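You operate a simulated robot arm through the tools that you are given. There is no shell and no other tool. Be economical: measure what you need, move in short steps, check, and stop when the job is done.

You run a simulated robot arm. Do the job below in one go: nothing can be reset, and whatever is moved stays where it is left.

TASK
Glue the yellow flower head onto the long stem and let it set.
Fine: a bead that does not run; glue bottle back in its ring; leave the short stem. Set down upright: glue bottle.

It is judged by the outcome, as a careful person would: the job done as asked, and still so three seconds after it is handed in. It fails if anything else is knocked over, pushed out of place, dropped, spilled or broken.

THE ROBOT
A 7-joint arm with a two-finger parallel gripper, fixed in place. Base frame: the origin is at the foot of the arm, x ahead of it, y to its left, z up; the work surface is at about z = 800. Units: mm, degrees, N and s.
With the tool pointing down near the work surface it reaches from about 240 to 680 mm from the base axis. Its first joint turns from -66.0 to 66.0 degrees. Payload 2.4 kg.
The TCP is the grasp point between the finger pads, 30 mm short of the fingertips. In the tool frame z runs along the fingers and y along their closing line. The gripper opens to 94 mm. The fingers are 28 mm wide and 10 mm thick; the gripper's body (50 by 96 mm) begins 55 mm behind the TCP.
Orientation is told as [roll, pitch, yaw] about the base's x, y, z axes, in that order, counted from this pose: with the fingers straight down and closing along the base's y, the tool's x points along the base's -x, its y along +y and its z along -z.

THE INTERFACE
- The arm moves only by the tool send_rows. Its argument "increments" is a list of rows, each a list of 3 entries, a list of its own where there are three numbers: the shift along the tool's x, y, z in mm, then the turn, a rotation vector about the tool's x, y, z in degrees, then the opening in per cent of the stroke, from 0 (shut) to 100 (fully open). In form: [[[dx, dy, dz], [rx, ry, rz], claw], ...]. A call has 1 to 10 rows; each row shifts and turns the commanded pose from where the row before left it, along the tool's axes as they then stand. Rows are played at 5 a second. More than 50 mm and 8.6 degrees between two rows, or a gripper value outside its range, and nothing of the call is played. Where a pose cannot be reached the arm comes as near as it can. A force on the tool above 70 N (or 10 N above the force at the start of the call, whichever is more), or a blocked arm, ends the call early, and 0.2 s more pass. The fingers move at their own pace (about 153 mm/s each) and stop on an object; they squeeze with about 24 N. The grip force told is the motor's: it shows also when the fingers shut on nothing. Time passes only in rows, and 0.2 s behind the last, so rows that do not move let the fingers close. It gives the time, the measured TCP pose, the force on the tool (base axes), the opening and the grip force at its end, in the units of the frame above (readings bear some noise), with the torque about the TCP (base axes, N m) and any sound that the robot's microphone picked up.
- Cameras (640 x 400 px; columns grow to the right, rows downward): "scene" is fixed at [36.5, 447.2, 1444.3]; the picture's right is [-0.81, -0.59, 0.00], its down [-0.29, 0.40, -0.87] and it looks along [0.52, -0.70, -0.49] (base axes); focal length 297 px, centre (320, 200). "wrist" rides on the gripper at [76, 14, -103] in the tool frame; the picture's right is [-0.18, 0.98, 0.00], its down [-0.75, -0.14, -0.64] and it looks along [-0.63, -0.12, 0.77] (tool axes); focal length 243 px, centre (320, 200). There is no depth. A picture from a camera that has moved, and an enlarged one, comes with that camera's place and axes in the base frame and with its lens. The place of the scene camera against the robot may be out by one fixed shift of up to 25 mm in any direction.
- grab_frame(camera): a new picture of that camera. No time passes.
- enlarge(camera, box): a new picture of the part [left, top, right, bottom] of that camera's present view, enlarged. No time passes.
- close_job(): hands the job in; it is judged then, once.

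Work in short steps. Places have to be worked out from the pictures, the camera data and where the tool is seen: move nearer, look again, correct. Check each grasp and each placing, and mend what went wrong. You have 120 turns and 76 pictures in all, those below and enlarged ones among them. Open the gripper and draw the arm clear of the work before you hand the job in, unless the task says otherwise; then end with one line.

The tools are called after "Call:" as name(argument=value, ...) on one line, values as JSON. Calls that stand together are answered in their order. send_rows: Moves the arm, as the interface text tells. Its arguments: {"type":"object","properties":{"increments":{"type":"array","items":{"type":"array"}}},"required":["increments"]} The other tools are called the same way: grab_frame (camera) takes a picture; enlarge (camera, box) takes an enlarged picture of a part of a camera's view; close_job () hands the job in.

At the start:

```text
time_s: 0.0
tool_pos: [319.0, -81.7, 1317.8]
ee_rot: [0.0, 0.1, -0.1]
contact_force: [-0.1, 0.3, -0.2]
wrist_torque: [0.03, 0.01, 0.01]
opening: 94.0
gripper_force: 0.1
```

scene: 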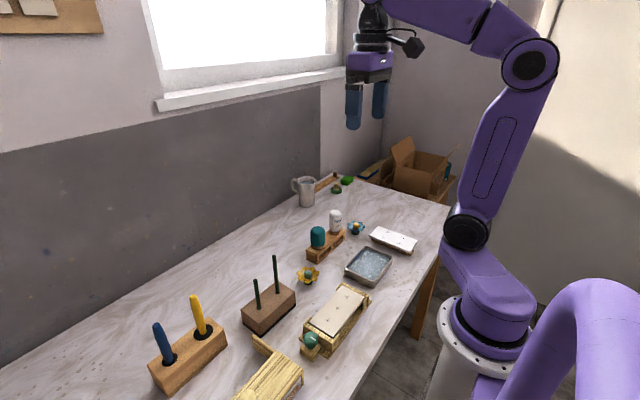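
wrist: 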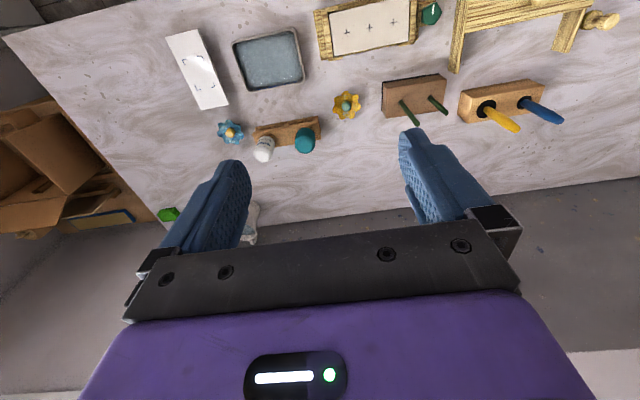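

The table holds a stem block with two stems, a rack with two bottles (teal and white) and flower heads in yellow and blue. I'll enlarge both views to look closer.

Call:
enlarge(camera="scene", box=[220, 170, 440, 350])

Call:
enlarge(camera="wrist", box=[160, 0, 460, 180])

```text
2.22 times, centred on (330, 260) of scene
camera zoom: at [36.5, 447.2, 1444.3], right [-0.81, -0.59, 0.0], down [-0.29, 0.4, -0.87], along [0.52, -0.7, -0.49], focal length 660 px, centre (298, 67)
```

zoom: 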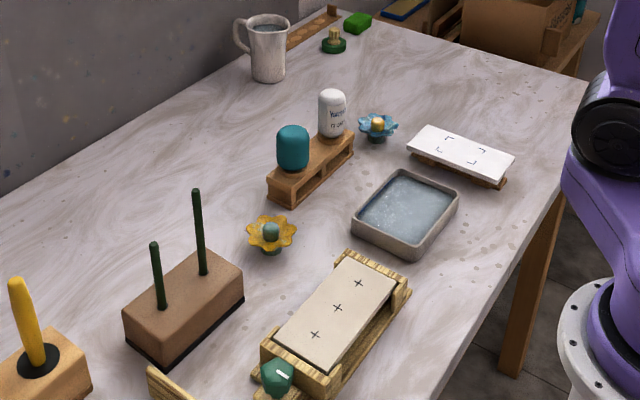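

```text
2.13 times, centred on (310, 90) of wrist
camera zoom: at [241.1, -65.7, 1420.4], right [0.18, 0.98, 0.0], down [0.75, -0.14, 0.64], along [0.63, -0.12, -0.77], focal length 518 px, centre (341, 435)
```

zoom: 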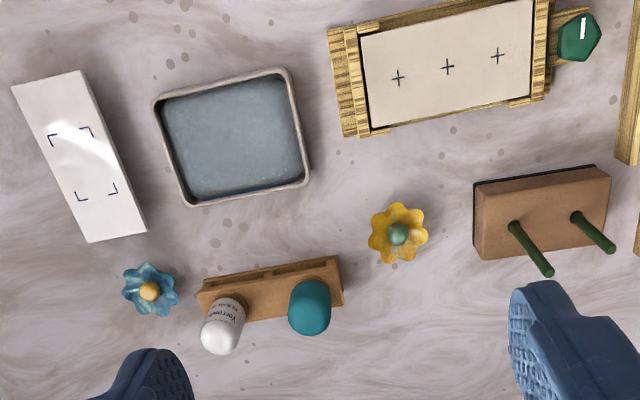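

The glue bottle is either the white or the teal one, near (493, -255) or (495, -153). I'll lower the arm to view the rack closely and read the labels.

Call:
send_rows(increments=[[[0, -20, 45], [0, 0, 0], 100], [[0, -20, 45], [0, 0, 0], 100], [[0, -20, 45], [0, 0, 0], 100], [[0, -20, 45], [0, 0, 0], 100], [[0, -10, 45], [0, 0, 0], 100]])

Call:
grab_frame(camera="wrist")

```text
time_s: 1.2
tool_pos: [319.0, -170.9, 1092.2]
ee_rot: [0.1, 0.0, 0.0]
contact_force: [-0.1, 0.0, 0.2]
wrist_torque: [0.01, 0.03, 0.0]
opening: 94.2
gripper_force: 0.1
```

```text
71 pictures are left
camera wrist: at [241.8, -156.2, 1194.9], right [0.18, 0.98, 0.0], down [0.75, -0.14, 0.64], along [0.63, -0.12, -0.77], focal length 243 px, centre (320, 200)
```

wrist: 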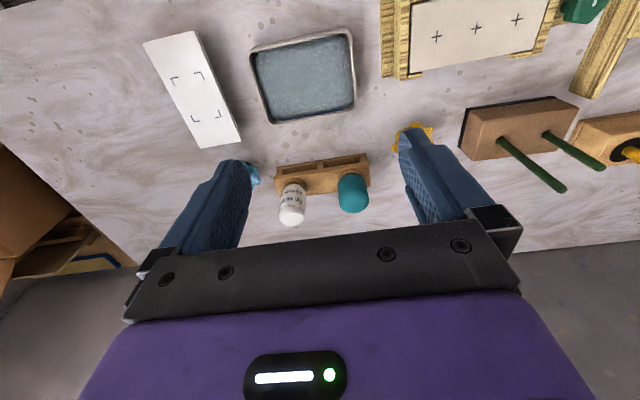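

Call:
enlarge(camera="wrist", box=[250, 135, 400, 230])

Call:
enlarge(camera="scene", box=[290, 195, 390, 270])

```text
4.21 times, centred on (325, 182) of wrist
camera zoom: at [241.8, -156.2, 1194.9], right [0.18, 0.98, 0.0], down [0.75, -0.14, 0.64], along [0.63, -0.12, -0.77], focal length 1022 px, centre (299, 274)
```

zoom: 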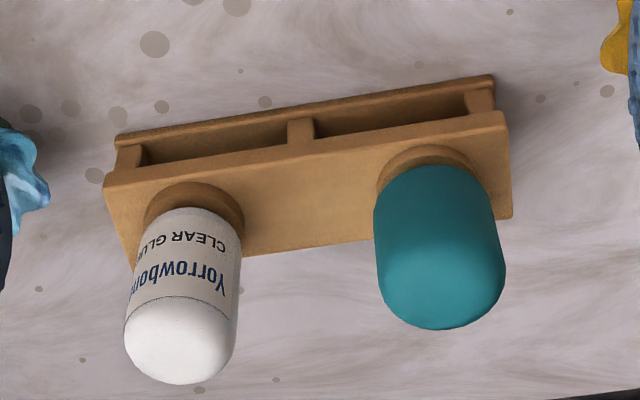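

```text
5.33 times, centred on (340, 232) of scene
camera zoom: at [36.5, 447.2, 1444.3], right [-0.81, -0.59, 0.0], down [-0.29, 0.4, -0.87], along [0.52, -0.7, -0.49], focal length 1585 px, centre (213, 27)
```

zoom: 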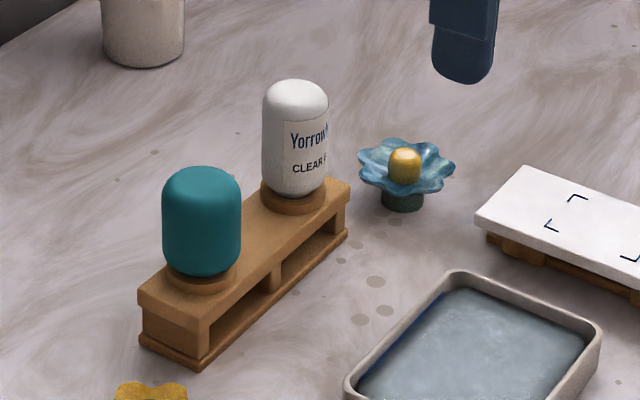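

The white bottle is labelled "Yorrowbond CLEAR GLUE". It stands nozzle-down in its ring at about (495, -249), with its dome centre at z≈908 and a diameter of about 44. I'll move above it with the gripper partly open.

Call:
send_rows(increments=[[[-44, -19.7, 0], [0, 0, 0], 80], [[-44, -19.7, 0], [0, 0, 0], 80], [[-44, -19.7, 0], [0, 0, 0], 80], [[-44, -19.5, 0], [0, 0, 0], 80], [[0, 0, 40], [0, 0, 0], 80], [[0, 0, 40], [0, 0, 0], 80]])

Call:
grab_frame(camera="wrist")

Call:
enlarge(camera="scene", box=[270, 140, 430, 260])

```text
time_s: 2.6
tool_pos: [497.0, -253.4, 1011.8]
ee_rot: [0.1, 0.0, 0.0]
contact_force: [-0.6, 0.9, -1.2]
wrist_torque: [0.02, -0.01, 0.01]
opening: 75.2
gripper_force: 0.1
```

```text
68 pictures are left
camera wrist: at [419.7, -238.0, 1115.2], right [0.18, 0.98, 0.0], down [0.75, -0.14, 0.64], along [0.63, -0.12, -0.77], focal length 243 px, centre (320, 200)
```

wrist: 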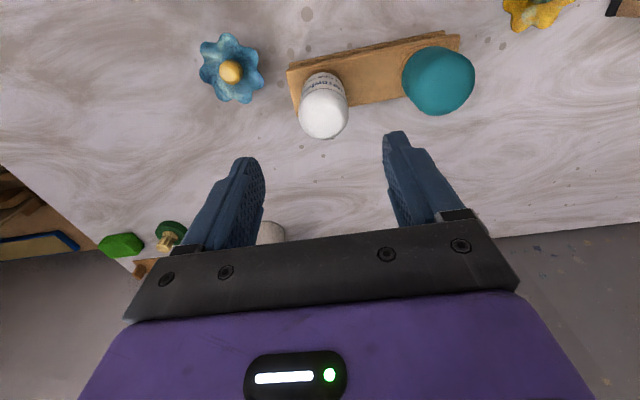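

```text
3.33 times, centred on (350, 200) of scene
camera zoom: at [36.5, 447.2, 1444.3], right [-0.81, -0.59, 0.0], down [-0.29, 0.4, -0.87], along [0.52, -0.7, -0.49], focal length 990 px, centre (220, 200)
```

zoom: 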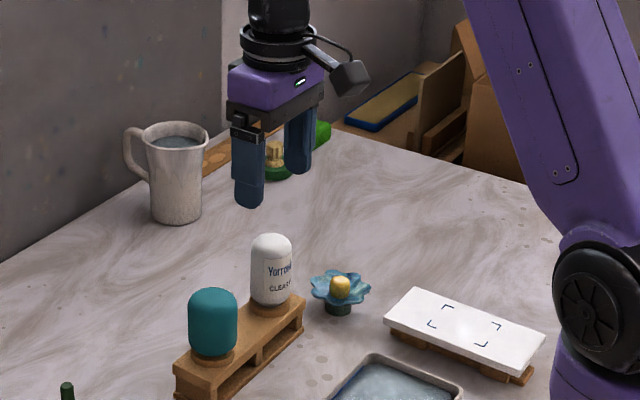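

The wrist view confirms the bottle at (494.5, -249). I'll let the arm settle and re-read the pose before descending.

Call:
send_rows(increments=[[[0, 0, 0], [0, 0, 0], 80], [[0, 0, 0], [0, 0, 0], 80]])

```text
time_s: 3.2
tool_pos: [496.3, -253.4, 1013.0]
ee_rot: [0.0, 0.0, 0.0]
contact_force: [0.1, 0.0, 0.5]
wrist_torque: [0.0, 0.0, 0.01]
opening: 75.4
gripper_force: 0.0
```

The arm reads 4 mm off in y, so I'll correct that and descend around the bottle body to z≈888.

Call:
send_rows(increments=[[[1.5, 4.2, 25], [0, 0, 0], 80], [[0, 0, 25], [0, 0, 0], 80], [[0, 0, 25], [0, 0, 0], 80], [[0, 0, 25], [0, 0, 0], 80], [[0, 0, 25], [0, 0, 0], 80], [[0, 0, 0], [0, 0, 0], 80]])

Call:
grab_frame(camera="wrist")

Call:
enlarge(camera="scene", box=[290, 180, 390, 255])

```text
time_s: 4.6
tool_pos: [493.5, -244.7, 885.4]
ee_rot: [0.1, 0.0, 0.0]
contact_force: [-0.3, -1.3, 0.4]
wrist_torque: [0.0, 0.02, -0.05]
opening: 75.1
gripper_force: 0.2
```

```text
66 pictures are left
camera wrist: at [415.8, -229.9, 987.9], right [0.18, 0.98, 0.0], down [0.75, -0.14, 0.64], along [0.63, -0.12, -0.77], focal length 243 px, centre (320, 200)
```

wrist: 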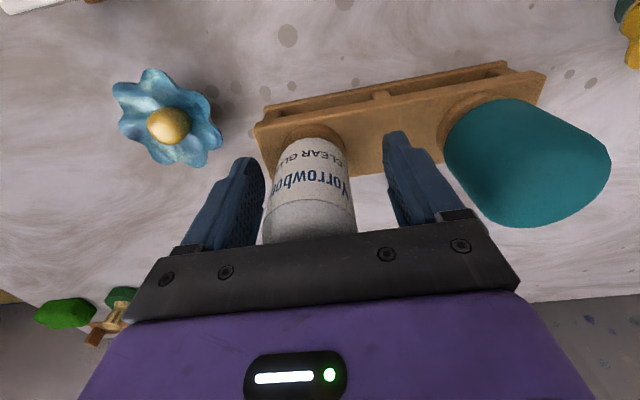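

```text
5.33 times, centred on (340, 218) of scene
camera zoom: at [36.5, 447.2, 1444.3], right [-0.81, -0.59, 0.0], down [-0.29, 0.4, -0.87], along [0.52, -0.7, -0.49], focal length 1585 px, centre (213, 107)
```

zoom: 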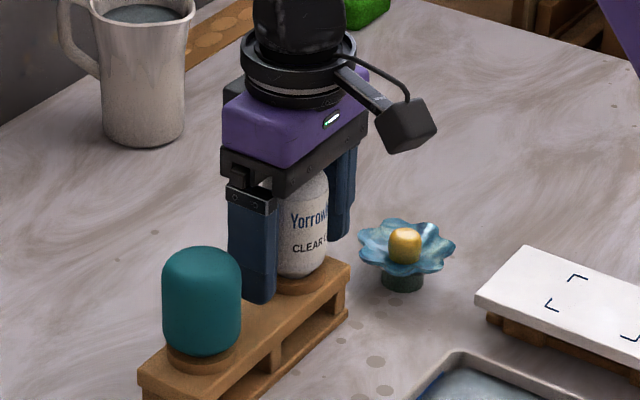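

The bottle sits about 4 mm to the -y side of the grip centre. I'll shift over and close in gentle steps, so as not to squeeze glue out.

Call:
send_rows(increments=[[[-1, -4, 0], [0, 0, 0], 80], [[0, 0, 0], [0, 0, 0], 60], [[0, 0, 0], [0, 0, 0], 54], [[0, 0, 0], [0, 0, 0], 50]])

Call:
enlarge(camera="wrist", box=[200, 110, 440, 250])

```text
time_s: 5.6
tool_pos: [494.1, -248.9, 886.1]
ee_rot: [0.0, 0.0, 0.0]
contact_force: [0.1, 0.3, 0.1]
wrist_torque: [0.01, 0.02, -0.01]
opening: 46.9
gripper_force: 0.1
```

```text
2.67 times, centred on (320, 180) of wrist
camera zoom: at [416.8, -234.1, 989.0], right [0.18, 0.98, 0.0], down [0.75, -0.14, 0.64], along [0.63, -0.12, -0.77], focal length 647 px, centre (320, 253)
```

zoom: 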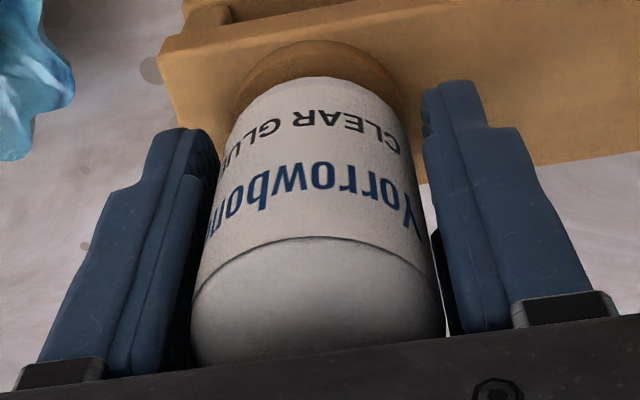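

The opening is 46.9 and the fingers aren't touching the bottle yet. I'll close further in small steps and watch the grip force.

Call:
send_rows(increments=[[[0, 0.5, 0], [0, 0, 0], 48], [[0, 0, 0], [0, 0, 0], 46]])

```text
time_s: 6.2
tool_pos: [492.8, -248.2, 887.3]
ee_rot: [-0.1, 0.0, 0.0]
contact_force: [-0.2, -0.6, 1.5]
wrist_torque: [0.0, 0.05, 0.03]
opening: 43.2
gripper_force: 0.0
```

Call:
send_rows(increments=[[[0, 0, 0], [0, 0, 0], 44.5], [[0, 0, 0], [0, 0, 0], 43]])

```text
time_s: 6.8
tool_pos: [492.7, -249.2, 886.7]
ee_rot: [0.0, 0.0, 0.0]
contact_force: [-0.2, -1.4, 0.1]
wrist_torque: [-0.03, -0.04, 0.01]
opening: 41.3
gripper_force: 24.5
```

The gripper holds the bottle at 41.3 mm with 24.5 N. I'll lift it straight up and check the nozzle.

Call:
send_rows(increments=[[[0, 0, -20], [0, 0, 0], 43], [[0, 0, -30], [0, 0, 0], 43], [[0, 0, -30], [0, 0, 0], 43]])

Call:
enlarge(camera="scene", box=[290, 150, 390, 255])

Call:
enlarge(camera="wrist", box=[200, 50, 440, 250])

```text
time_s: 7.6
tool_pos: [494.2, -248.3, 966.7]
ee_rot: [0.1, 0.0, 0.0]
contact_force: [-0.1, 0.1, -1.3]
wrist_torque: [0.01, -0.01, -0.03]
opening: 41.3
gripper_force: 24.2
```

```text
3.81 times, centred on (340, 202) of scene
camera zoom: at [36.5, 447.2, 1444.3], right [-0.81, -0.59, 0.0], down [-0.29, 0.4, -0.87], along [0.52, -0.7, -0.49], focal length 1132 px, centre (244, 190)
```

zoom: 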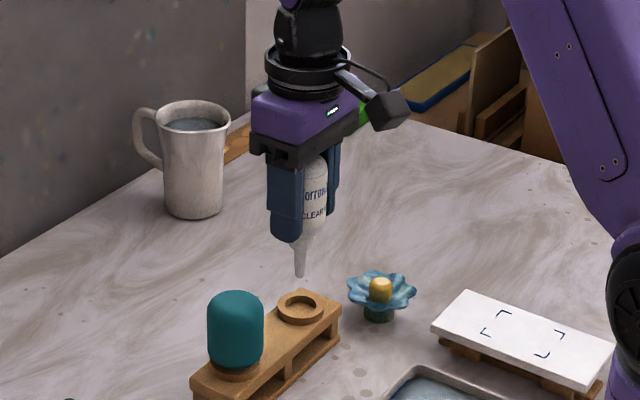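

```text
2.00 times, centred on (320, 150) of wrist
camera zoom: at [417.3, -232.7, 1069.3], right [0.18, 0.98, 0.0], down [0.75, -0.14, 0.64], along [0.63, -0.12, -0.77], focal length 485 px, centre (320, 300)
```

zoom: 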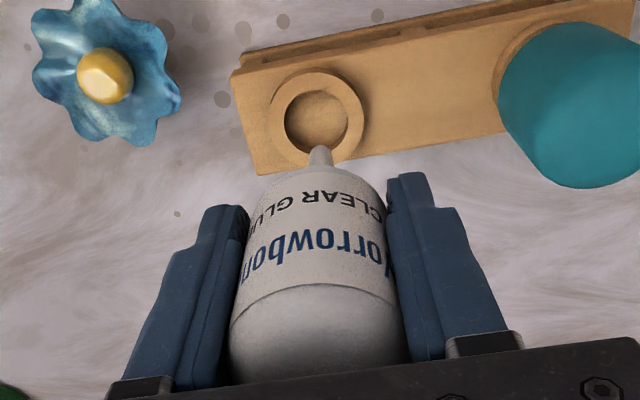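

The nozzle tip sits about 80–85 mm below the TCP and isn't dripping. I'll raise the bottle and carry it toward the stem block, stopping short to measure the stem tip.

Call:
send_rows(increments=[[[0, 0, -45], [0, 0, 0], 43], [[0, 0, -45], [0, 0, 0], 43], [[0, 0, -35], [0, 0, 0], 43], [[10, 44, 0], [0, 0, 0], 43], [[10, 44, 0], [0, 0, 0], 43], [[10, 44, 0], [0, 0, 0], 43], [[10, 44, 0], [0, 0, 0], 43], [[10, 44, 0], [0, 0, 0], 43], [[10, 44, 0], [0, 0, 0], 43]])

Call:
grab_frame(camera="wrist")

```text
time_s: 9.6
tool_pos: [433.5, 16.0, 1092.5]
ee_rot: [0.0, 0.0, -0.1]
contact_force: [0.0, 0.6, -1.1]
wrist_torque: [-0.02, 0.04, 0.0]
opening: 41.3
gripper_force: 23.6
```

```text
61 pictures are left
camera wrist: at [356.2, 30.8, 1195.1], right [0.19, 0.98, 0.0], down [0.75, -0.14, 0.64], along [0.63, -0.12, -0.77], focal length 243 px, centre (320, 200)
```

wrist: 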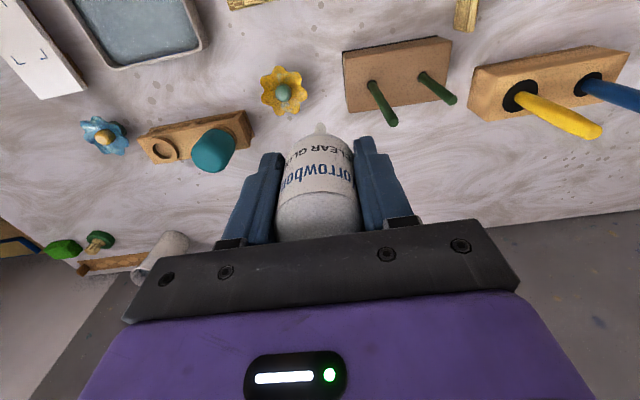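

Call:
enlarge(camera="wrist", box=[250, 30, 470, 140])

Call:
enlarge(camera="scene", box=[230, 180, 340, 345])

```text
2.91 times, centred on (360, 85) of wrist
camera zoom: at [356.2, 30.8, 1195.1], right [0.19, 0.98, 0.0], down [0.75, -0.14, 0.64], along [0.63, -0.12, -0.77], focal length 706 px, centre (204, 534)
```

zoom: 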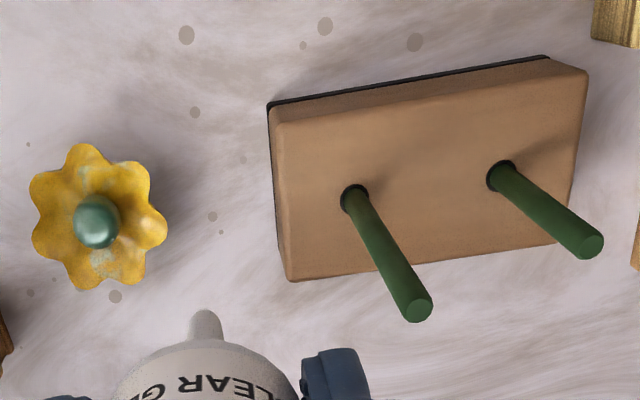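

```text
2.42 times, centred on (285, 262) of scene
camera zoom: at [36.6, 447.2, 1444.3], right [-0.81, -0.59, 0.0], down [-0.29, 0.4, -0.87], along [0.52, -0.7, -0.49], focal length 720 px, centre (405, 48)
```

zoom: 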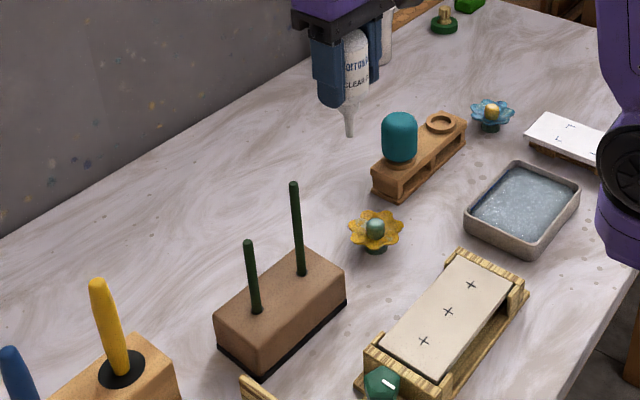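

I estimate the stem tip at about (463, 83.5, 960) and the nozzle tip 86 mm below the TCP. I'll move over the stem with clearance and compare the two in both views.

Call:
send_rows(increments=[[[-15, 34, 0], [0, 0, 0], 43], [[-14.5, 33.5, 0], [0, 0, 0], 43], [[0, 0, 20], [0, 0, 0], 43], [[0, 0, 0], [0, 0, 0], 43]])

Call:
enlarge(camera="wrist", box=[260, 60, 400, 150])

Call:
enlarge(camera="scene", box=[230, 180, 330, 280])

```text
time_s: 10.6
tool_pos: [462.3, 83.7, 1071.7]
ee_rot: [-0.1, 0.1, 0.0]
contact_force: [-0.7, -0.1, -0.7]
wrist_torque: [-0.02, 0.01, -0.02]
opening: 41.8
gripper_force: 24.3
```

```text
4.44 times, centred on (330, 105) of wrist
camera zoom: at [386.4, 99.0, 1175.5], right [0.18, 0.98, 0.0], down [0.75, -0.14, 0.64], along [0.63, -0.12, -0.77], focal length 1078 px, centre (276, 622)
```

zoom: 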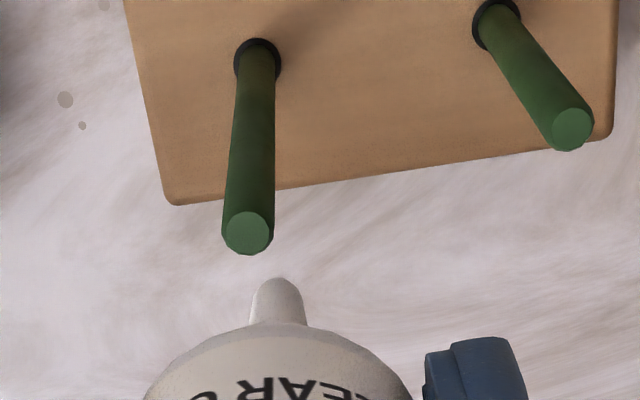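

```text
4.00 times, centred on (280, 230) of scene
camera zoom: at [36.5, 447.2, 1444.3], right [-0.81, -0.59, 0.0], down [-0.29, 0.4, -0.87], along [0.52, -0.7, -0.49], focal length 1188 px, centre (480, 80)
```

zoom: 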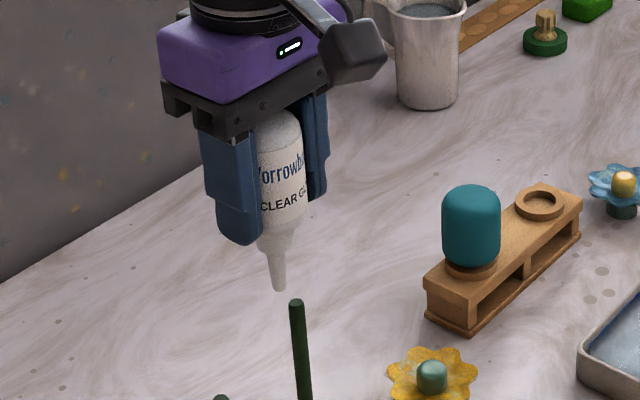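

Combining both views, the stem tip is about 7 mm nearer the base in x, 4.5 mm lower in y and roughly 8 mm below the nozzle. I'll correct sideways only and look again.

Call:
send_rows(increments=[[[3.5, -2.2, 0], [0, 0, 0], 43], [[3.5, -2.3, 0], [0, 0, 0], 43], [[0, 0, 0], [0, 0, 0], 43]])

Call:
enlarge(camera="wrist", box=[280, 80, 370, 140])

Call:
enlarge(camera="scene", box=[270, 225, 330, 275])

```text
time_s: 11.4
tool_pos: [456.6, 78.0, 1073.2]
ee_rot: [0.0, 0.0, 0.0]
contact_force: [-0.8, 0.4, -0.5]
wrist_torque: [0.01, 0.03, -0.01]
opening: 41.7
gripper_force: 11.8
```

```text
6.67 times, centred on (325, 110) of wrist
camera zoom: at [379.1, 94.0, 1175.4], right [0.18, 0.98, 0.0], down [0.75, -0.14, 0.64], along [0.63, -0.12, -0.77], focal length 1618 px, centre (287, 800)
```

zoom: 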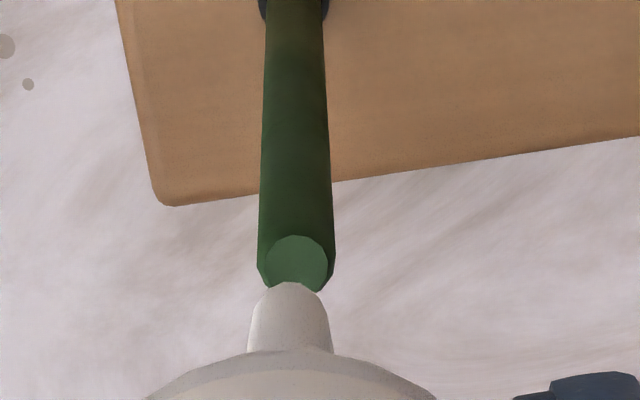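

```text
8.00 times, centred on (300, 250) of scene
camera zoom: at [36.5, 447.2, 1444.3], right [-0.81, -0.59, 0.0], down [-0.29, 0.4, -0.87], along [0.52, -0.7, -0.49], focal length 2377 px, centre (480, -200)
```

zoom: 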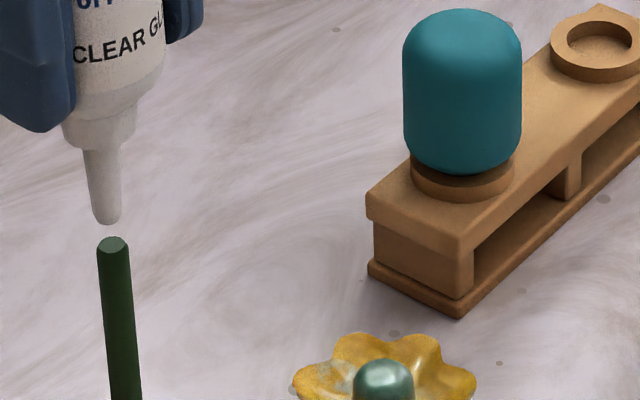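

The remaining offset is about -2.5 mm in x and +1 mm in y, with a 5 mm vertical gap. The grip force reading dropped to 11.8 N, so I'll watch it. I'll centre the nozzle and lower 2.5 mm.

Call:
send_rows(increments=[[[2.5, 1, 0], [0, 0, 0], 43], [[0, 0, 2.5], [0, 0, 0], 43]])

Call:
enlarge(camera="wrist", box=[280, 80, 370, 140])

Call:
enlarge(camera="scene", box=[270, 235, 318, 275])

```text
time_s: 12.0
tool_pos: [454.6, 79.5, 1069.7]
ee_rot: [0.0, 0.1, 0.0]
contact_force: [-0.8, 0.6, -1.5]
wrist_torque: [0.0, 0.02, 0.0]
opening: 41.5
gripper_force: 11.6
```

```text
6.67 times, centred on (325, 110) of wrist
camera zoom: at [376.7, 94.9, 1172.7], right [0.18, 0.98, 0.0], down [0.75, -0.14, 0.64], along [0.63, -0.12, -0.77], focal length 1618 px, centre (287, 800)
```

zoom: 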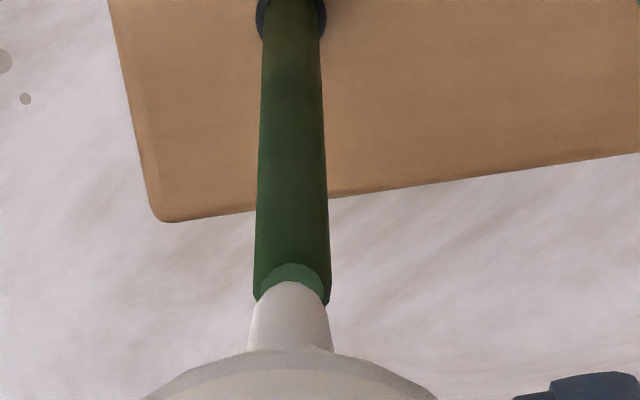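

```text
10.00 times, centred on (294, 255) of scene
camera zoom: at [36.5, 447.2, 1444.3], right [-0.81, -0.59, 0.0], down [-0.29, 0.4, -0.87], along [0.52, -0.7, -0.49], focal length 2971 px, centre (580, -350)
```

zoom: 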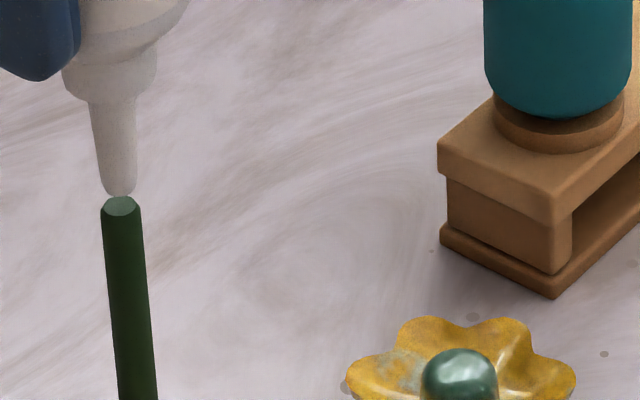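

The nozzle is centred over the stem with a gap of about 3 mm. I'll lower 2 mm more and check before squeezing.

Call:
send_rows(increments=[[[0, 0, 2], [0, 0, 0], 43]])

Call:
enlarge(camera="scene", box=[270, 235, 318, 275])

```text
time_s: 12.4
tool_pos: [454.9, 79.5, 1067.9]
ee_rot: [0.0, 0.0, -0.1]
contact_force: [1.4, -0.6, -0.4]
wrist_torque: [0.01, 0.02, 0.01]
opening: 41.7
gripper_force: 24.2
```

```text
10.00 times, centred on (294, 255) of scene
camera zoom: at [36.5, 447.2, 1444.3], right [-0.81, -0.59, 0.0], down [-0.29, 0.4, -0.87], along [0.52, -0.7, -0.49], focal length 2971 px, centre (580, -350)
```

zoom: 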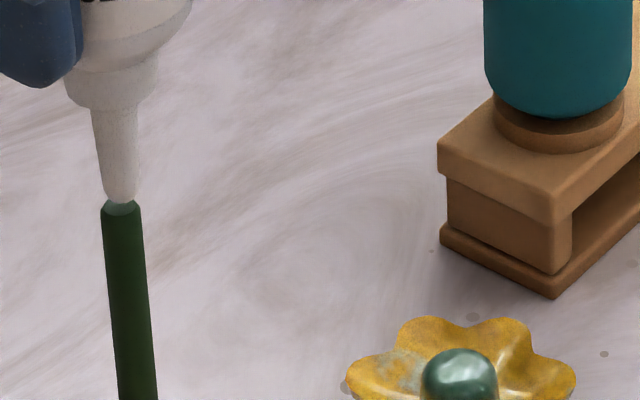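

The gap is about 1.5 mm and I don't see a clear bead yet. I'll squeeze slightly for one step and inspect.

Call:
send_rows(increments=[[[0, 0, 0], [0, 0, 0], 41]])

Call:
enlarge(camera="scene", box=[276, 245, 300, 265])

```text
time_s: 12.8
tool_pos: [454.1, 79.3, 1067.9]
ee_rot: [0.0, 0.0, 0.0]
contact_force: [-0.8, -0.7, -0.5]
wrist_torque: [-0.01, -0.01, 0.02]
opening: 41.6
gripper_force: 24.4
```

```text
16.00 times, centred on (288, 255) of scene
camera zoom: at [36.5, 447.2, 1444.3], right [-0.81, -0.59, 0.0], down [-0.29, 0.4, -0.87], along [0.52, -0.7, -0.49], focal length 4754 px, centre (832, -680)
```

zoom: 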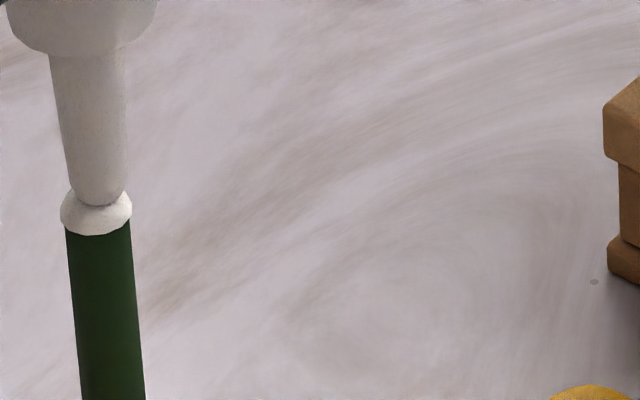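

A bead now covers the stem top, which is enough. I'll ease the squeeze back and lift away at once.

Call:
send_rows(increments=[[[0, 0, -8], [0, 0, 0], 43.5], [[0, 0, -30], [0, 0, 0], 43.5]])

Call:
enlarge(camera="scene", box=[268, 225, 316, 265])

```text
time_s: 13.4
tool_pos: [454.9, 78.1, 1103.5]
ee_rot: [-0.1, -0.1, 0.0]
contact_force: [0.6, 0.2, -1.7]
wrist_torque: [0.0, 0.02, 0.0]
opening: 42.2
gripper_force: 0.5
```

```text
10.00 times, centred on (292, 245) of scene
camera zoom: at [36.5, 447.2, 1444.3], right [-0.81, -0.59, 0.0], down [-0.29, 0.4, -0.87], along [0.52, -0.7, -0.49], focal length 2971 px, centre (600, -250)
```

zoom: 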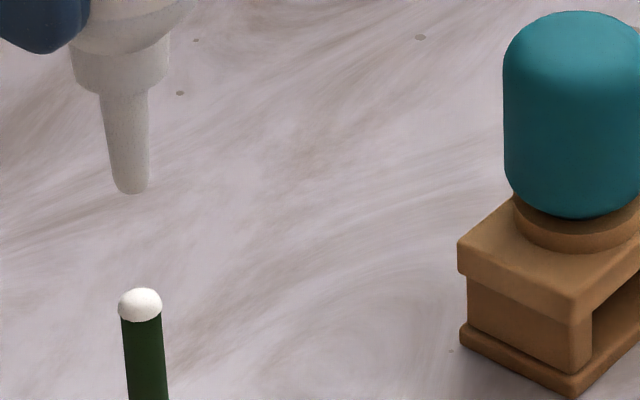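

The bead is neat, but the grip force reads only 0.5 N. I'll re-tighten right away to the 43 % that held without dispensing, rise, and check.

Call:
send_rows(increments=[[[0, 0, 0], [0, 0, 0], 42.8], [[0, 0, -10], [0, 0, 0], 42.8]])

Call:
enlarge(camera="wrist", box=[230, 60, 410, 240])

```text
time_s: 14.0
tool_pos: [452.5, 79.1, 1116.6]
ee_rot: [0.0, 0.0, -0.1]
contact_force: [0.1, 0.0, -0.6]
wrist_torque: [0.0, 0.03, -0.01]
opening: 41.4
gripper_force: 23.7
```

```text
2.22 times, centred on (320, 150) of wrist
camera zoom: at [376.6, 94.6, 1218.2], right [0.18, 0.98, 0.0], down [0.75, -0.14, 0.64], along [0.63, -0.12, -0.77], focal length 539 px, centre (320, 311)
```

zoom: 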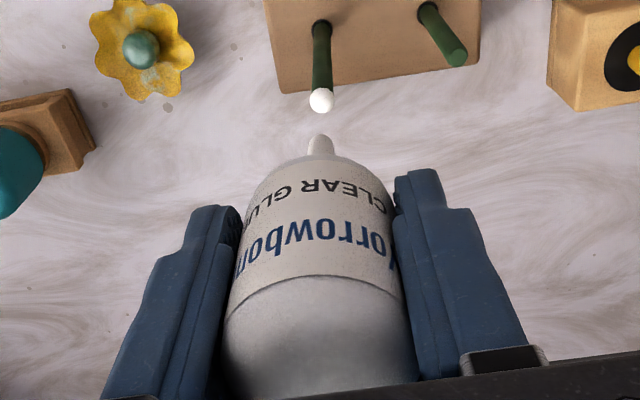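

The bottle is held firmly in the same place at 23.7 N. I'll carry it back above its ring at (493.5, -248.5).

Call:
send_rows(increments=[[[-5, -41, 0], [0, 0, 0], 42.8], [[-5, -41, 0], [0, 0, 0], 42.8], [[-5, -41, 0], [0, 0, 0], 42.8], [[-5, -41, 0], [0, 0, 0], 42.8], [[-5, -41, 0], [0, 0, 0], 42.8], [[-5, -41, 0], [0, 0, 0], 42.8], [[-5, -41, 0], [0, 0, 0], 42.8], [[-5, -40.5, 40], [0, 0, 0], 42.8], [[0, 0, 40], [0, 0, 0], 42.8], [[0, 0, 40], [0, 0, 0], 42.8]])

Call:
enlarge(camera="wrist", box=[230, 40, 410, 220])

Call:
enlarge(camera="scene", box=[290, 170, 390, 255])

```text
refused: row 8 steps farther than a row can; nothing moved
```

```text
2.22 times, centred on (320, 130) of wrist
camera zoom: at [376.6, 94.6, 1218.2], right [0.18, 0.98, 0.0], down [0.75, -0.14, 0.64], along [0.63, -0.12, -0.77], focal length 539 px, centre (320, 356)
```

zoom: 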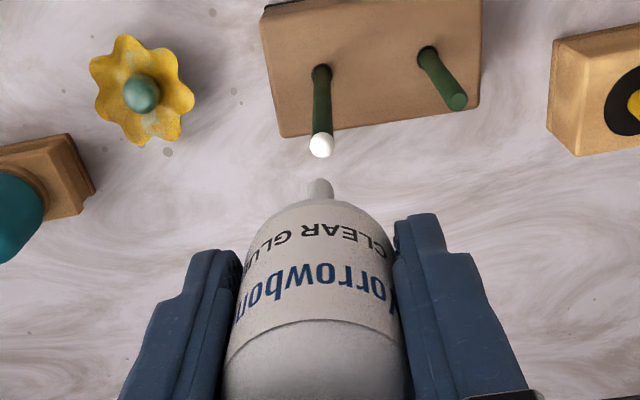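

```text
4.71 times, centred on (340, 212) of scene
camera zoom: at [36.5, 447.2, 1444.3], right [-0.81, -0.59, 0.0], down [-0.29, 0.4, -0.87], along [0.52, -0.7, -0.49], focal length 1398 px, centre (226, 141)
```

zoom: 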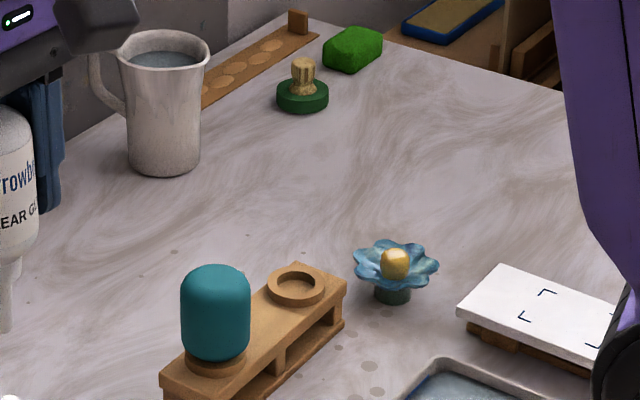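

One row was too long, so nothing moved. I'll resend with the descent separated.

Call:
send_rows(increments=[[[-5, -41, 0], [0, 0, 0], 42.8], [[-5, -41, 0], [0, 0, 0], 42.8], [[-5, -41, 0], [0, 0, 0], 42.8], [[-5, -41, 0], [0, 0, 0], 42.8], [[-5, -41, 0], [0, 0, 0], 42.8], [[-5, -41, 0], [0, 0, 0], 42.8], [[-5, -41, 0], [0, 0, 0], 42.8], [[-5, -40.5, 0], [0, 0, 0], 42.8], [[0, 0, 45], [0, 0, 0], 42.8], [[0, 0, 45], [0, 0, 0], 42.8]])

Call:
enlarge(camera="wrist", box=[230, 40, 410, 220])

Call:
enlarge(camera="scene", box=[290, 170, 390, 255])

```text
time_s: 16.2
tool_pos: [493.8, -247.7, 1024.7]
ee_rot: [0.0, 0.1, 0.0]
contact_force: [1.5, 0.9, -0.1]
wrist_torque: [0.03, 0.02, 0.0]
opening: 41.4
gripper_force: 23.9
```

```text
2.22 times, centred on (320, 130) of wrist
camera zoom: at [416.5, -232.2, 1127.4], right [0.18, 0.98, 0.0], down [0.75, -0.14, 0.64], along [0.63, -0.12, -0.77], focal length 539 px, centre (320, 356)
```

zoom: 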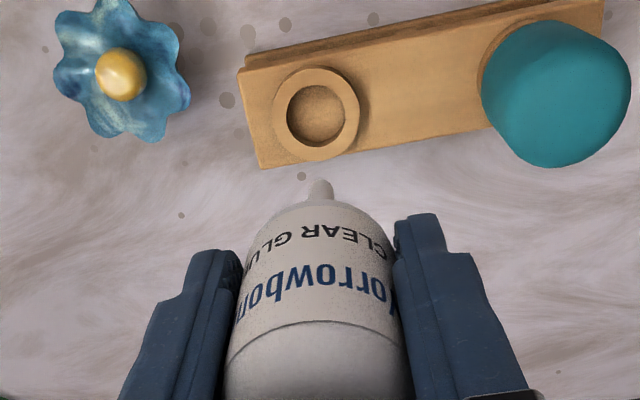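

```text
4.71 times, centred on (340, 212) of scene
camera zoom: at [36.6, 447.2, 1444.3], right [-0.81, -0.59, 0.0], down [-0.29, 0.4, -0.87], along [0.52, -0.7, -0.49], focal length 1398 px, centre (226, 141)
```

zoom: 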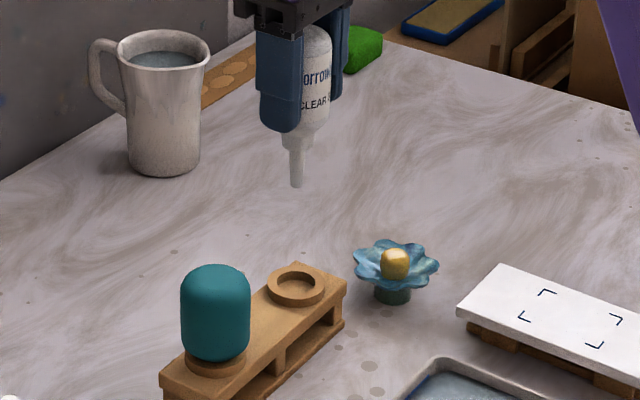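

The bottle lines up over the ring in the scene view. I'll lower to the height of my earlier lift picture (z≈967) and compare the ring position.

Call:
send_rows(increments=[[[0, 0, 30], [0, 0, 0], 42.8], [[0, 0, 28], [0, 0, 0], 42.8], [[0, 0, 0], [0, 0, 0], 42.8]])

Call:
enlarge(camera="wrist", box=[200, 50, 440, 250])

Call:
enlarge(camera="scene", box=[290, 150, 390, 255])

```text
time_s: 17.0
tool_pos: [494.0, -246.5, 968.0]
ee_rot: [0.0, -0.1, 0.2]
contact_force: [0.3, -0.2, -0.5]
wrist_torque: [0.03, 0.0, -0.04]
opening: 41.7
gripper_force: 24.0
```

```text
2.00 times, centred on (320, 150) of wrist
camera zoom: at [416.2, -230.8, 1070.4], right [0.18, 0.98, 0.0], down [0.75, -0.14, 0.64], along [0.63, -0.12, -0.77], focal length 485 px, centre (320, 300)
```

zoom: 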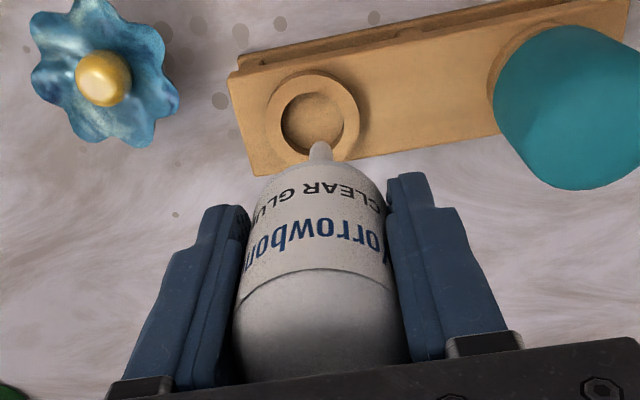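

```text
3.81 times, centred on (340, 202) of scene
camera zoom: at [36.5, 447.2, 1444.3], right [-0.81, -0.59, 0.0], down [-0.29, 0.4, -0.87], along [0.52, -0.7, -0.49], focal length 1132 px, centre (244, 190)
```

zoom: 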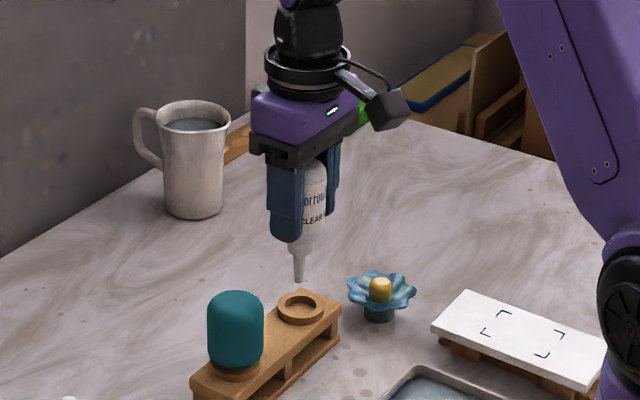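

Compared with the earlier picture, the ring is about 1.6 mm further to -y, and the bottle has slipped about 4 mm lower in the grip. I'll correct for both, expecting seating at a TCP z of about 891.

Call:
send_rows(increments=[[[-0.7, -1.7, 20], [0, 0, 0], 42.8], [[0, 0, 25], [0, 0, 0], 42.8], [[0, 0, 20], [0, 0, 0], 42.8], [[0, 0, 6], [0, 0, 0], 42.8]])

Call:
enlarge(camera="scene", box=[310, 190, 370, 250])

Call:
enlarge(camera="wrist", box=[230, 100, 410, 220])

```text
time_s: 18.0
tool_pos: [493.9, -249.4, 897.5]
ee_rot: [-0.1, 0.0, -0.1]
contact_force: [0.5, 0.2, -1.1]
wrist_torque: [0.02, -0.02, 0.01]
opening: 41.2
gripper_force: 24.1
```

```text
6.67 times, centred on (340, 220) of scene
camera zoom: at [36.5, 447.2, 1444.3], right [-0.81, -0.59, 0.0], down [-0.29, 0.4, -0.87], along [0.52, -0.7, -0.49], focal length 1981 px, centre (187, 67)
```

zoom: 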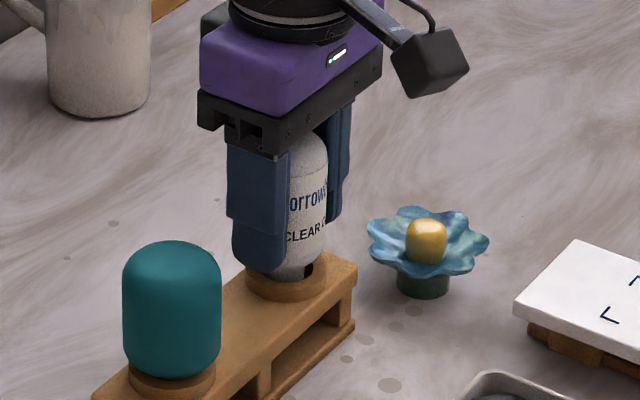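

```text
3.33 times, centred on (320, 160) of wrist
camera zoom: at [417.9, -234.5, 999.8], right [0.18, 0.98, 0.0], down [0.75, -0.14, 0.64], along [0.63, -0.12, -0.77], focal length 809 px, centre (320, 333)
```

zoom: 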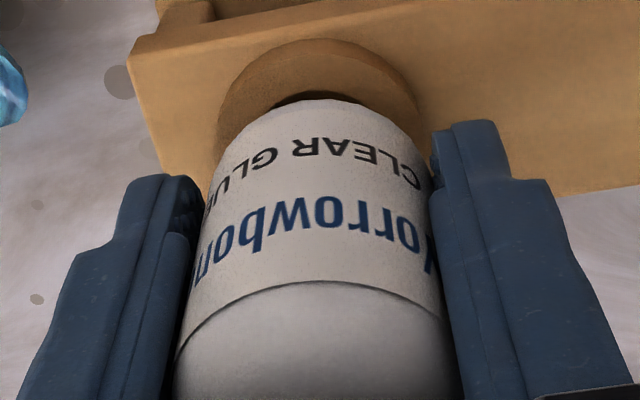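

The bottle is centred and nearly seated, with no contact force yet. I'll lower in 2 mm steps until I feel contact.

Call:
send_rows(increments=[[[0, 0, 2], [0, 0, 0], 42.8], [[0, 0, 2], [0, 0, 0], 42.8], [[0, 0, 1.5], [0, 0, 0], 42.8]])

Call:
enlarge(camera="wrist", box=[230, 100, 410, 220])

```text
time_s: 18.8
tool_pos: [494.7, -250.3, 892.8]
ee_rot: [0.0, -0.1, 0.0]
contact_force: [-2.4, 2.2, 15.2]
wrist_torque: [0.3, 0.19, 0.04]
opening: 41.4
gripper_force: 23.9
```

```text
3.33 times, centred on (320, 160) of wrist
camera zoom: at [418.1, -234.5, 995.3], right [0.18, 0.98, 0.0], down [0.75, -0.14, 0.64], along [0.63, -0.12, -0.77], focal length 809 px, centre (320, 333)
```

zoom: 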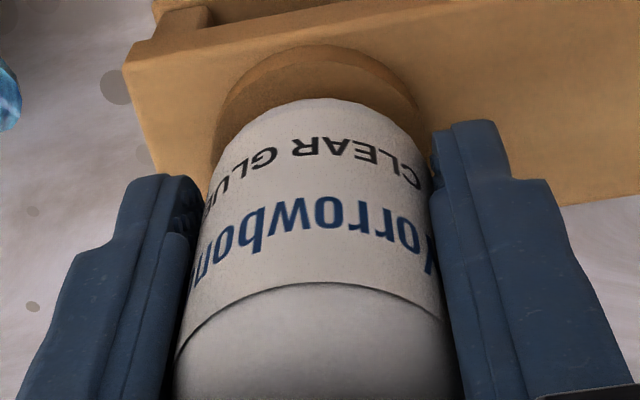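

Contact is 15 N at z=892.8, with side forces suggesting the bottle is slightly too far to +x and -y on the rim. I'll relieve the load, shift 1 mm the other way and press down gently again.

Call:
send_rows(increments=[[[0, 0, -2], [0, 0, 0], 42.8], [[1.2, 1.2, 0], [0, 0, 0], 42.8], [[0, 0, 2], [0, 0, 0], 42.8], [[0, 0, 1], [0, 0, 0], 42.8]])

Call:
enlarge(camera="wrist", box=[230, 100, 410, 220])

Call:
enlarge(camera="scene", box=[310, 190, 370, 250])

```text
time_s: 19.8
tool_pos: [495.0, -249.1, 891.1]
ee_rot: [-0.2, -0.3, 0.0]
contact_force: [0.5, -1.9, 17.3]
wrist_torque: [-0.29, -0.05, 0.0]
opening: 41.5
gripper_force: 24.1
```

```text
3.33 times, centred on (320, 160) of wrist
camera zoom: at [417.0, -233.3, 993.8], right [0.18, 0.98, 0.0], down [0.75, -0.14, 0.65], along [0.63, -0.12, -0.76], focal length 809 px, centre (320, 333)
```

zoom: 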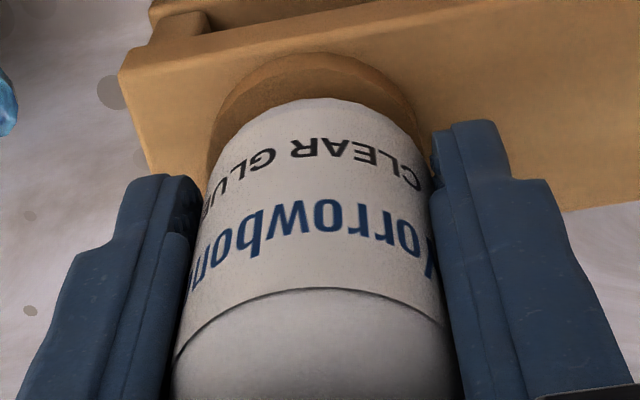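

```text
6.67 times, centred on (340, 220) of scene
camera zoom: at [36.2, 447.3, 1444.3], right [-0.81, -0.59, 0.0], down [-0.29, 0.4, -0.87], along [0.52, -0.7, -0.49], focal length 1981 px, centre (187, 67)
```

zoom: 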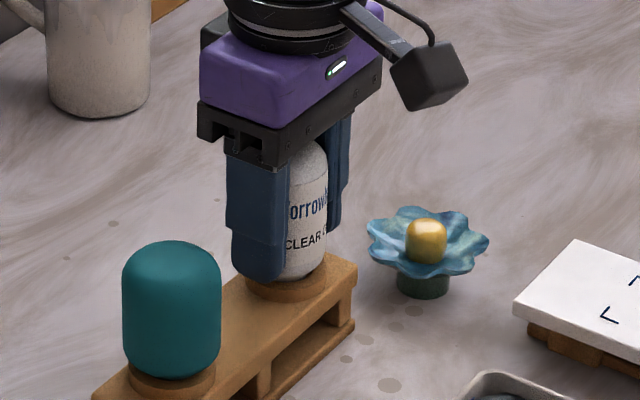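

z=891 matches the expected seating height and the ring looks as it did originally. I'll relieve the downward force and open gently, only enough to clear the bottle.

Call:
send_rows(increments=[[[0, 0, -1], [0, 0, 0], 42.8], [[0, 0, 0], [0, 0, 0], 46], [[0, 0, 0], [0, 0, 0], 55], [[0, 0, 0], [0, 0, 0], 75], [[0, 0, 0], [0, 0, 0], 80]])

Call:
enlarge(camera="wrist", box=[200, 90, 440, 250])

Call:
enlarge(camera="scene", box=[310, 190, 370, 250])

```text
time_s: 21.0
tool_pos: [493.4, -249.1, 891.1]
ee_rot: [0.0, 0.0, 0.0]
contact_force: [0.1, 0.3, -0.2]
wrist_torque: [0.03, 0.03, 0.01]
opening: 75.1
gripper_force: 0.1
```

```text
2.50 times, centred on (320, 170) of wrist
camera zoom: at [416.4, -233.3, 994.1], right [0.18, 0.98, 0.0], down [0.75, -0.14, 0.64], along [0.63, -0.12, -0.77], focal length 606 px, centre (320, 275)
```

zoom: 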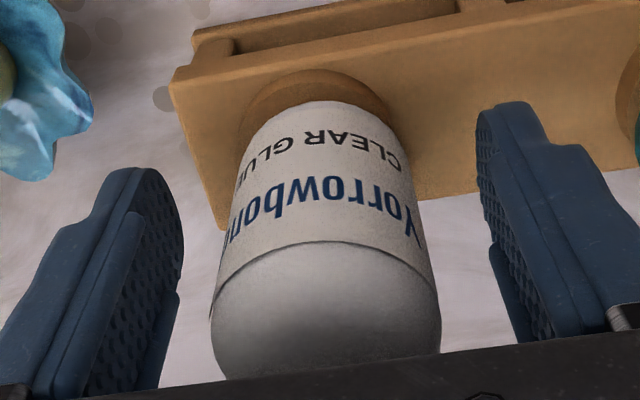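

```text
6.67 times, centred on (340, 220) of scene
camera zoom: at [36.5, 447.2, 1444.3], right [-0.81, -0.59, 0.0], down [-0.29, 0.4, -0.87], along [0.52, -0.7, -0.49], focal length 1981 px, centre (187, 67)
```

zoom: 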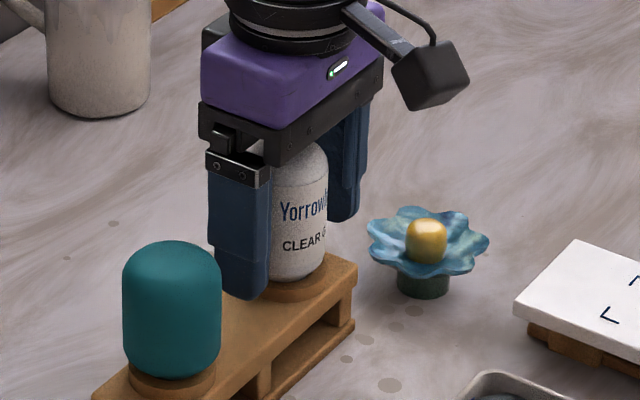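

The bottle stands upright in its ring and is released. I'll rise and move to above the yellow flower head, triangulated at about (448.4, -41) with a knob about 22 mm wide.

Call:
send_rows(increments=[[[0, 0, -40], [0, 0, 0], 80], [[0, 0, -45], [0, 0, 0], 80], [[0, 0, -25], [0, 0, 0], 80], [[9, 42, 0], [0, 0, 0], 60], [[9, 42, 0], [0, 0, 0], 60], [[9, 42, 0], [0, 0, 0], 60], [[9, 41, 0], [0, 0, 0], 60], [[9, 41, 0], [0, 0, 0], 60], [[0, 0, 35], [0, 0, 0], 60], [[0, 0, 35], [0, 0, 0], 60]])

Call:
grab_frame(camera="wrist")

Call:
enlarge(camera="scene", box=[250, 220, 350, 300])

```text
time_s: 23.2
tool_pos: [447.7, -42.2, 929.7]
ee_rot: [0.1, 0.0, 0.0]
contact_force: [1.0, -0.6, 0.1]
wrist_torque: [-0.01, -0.01, 0.01]
opening: 56.0
gripper_force: 0.0
```

```text
35 pictures are left
camera wrist: at [371.8, -26.3, 1032.9], right [0.18, 0.98, 0.0], down [0.75, -0.14, 0.64], along [0.63, -0.12, -0.77], focal length 243 px, centre (320, 200)
```

wrist: 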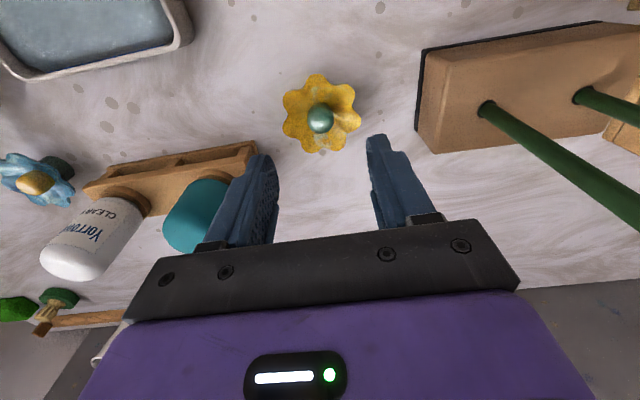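

```text
5.00 times, centred on (300, 260) of scene
camera zoom: at [36.5, 447.2, 1444.3], right [-0.81, -0.59, 0.0], down [-0.29, 0.4, -0.87], along [0.52, -0.7, -0.49], focal length 1486 px, centre (420, -100)
```

zoom: 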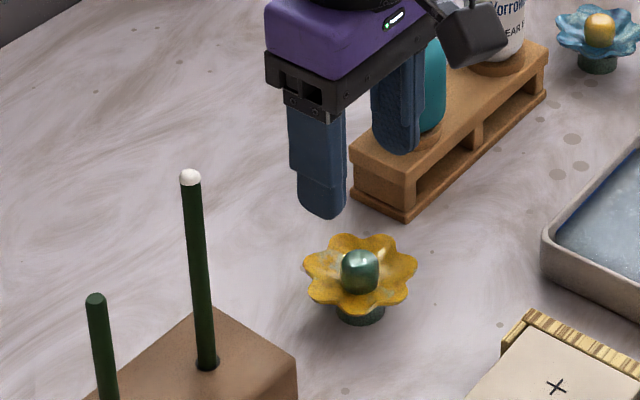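

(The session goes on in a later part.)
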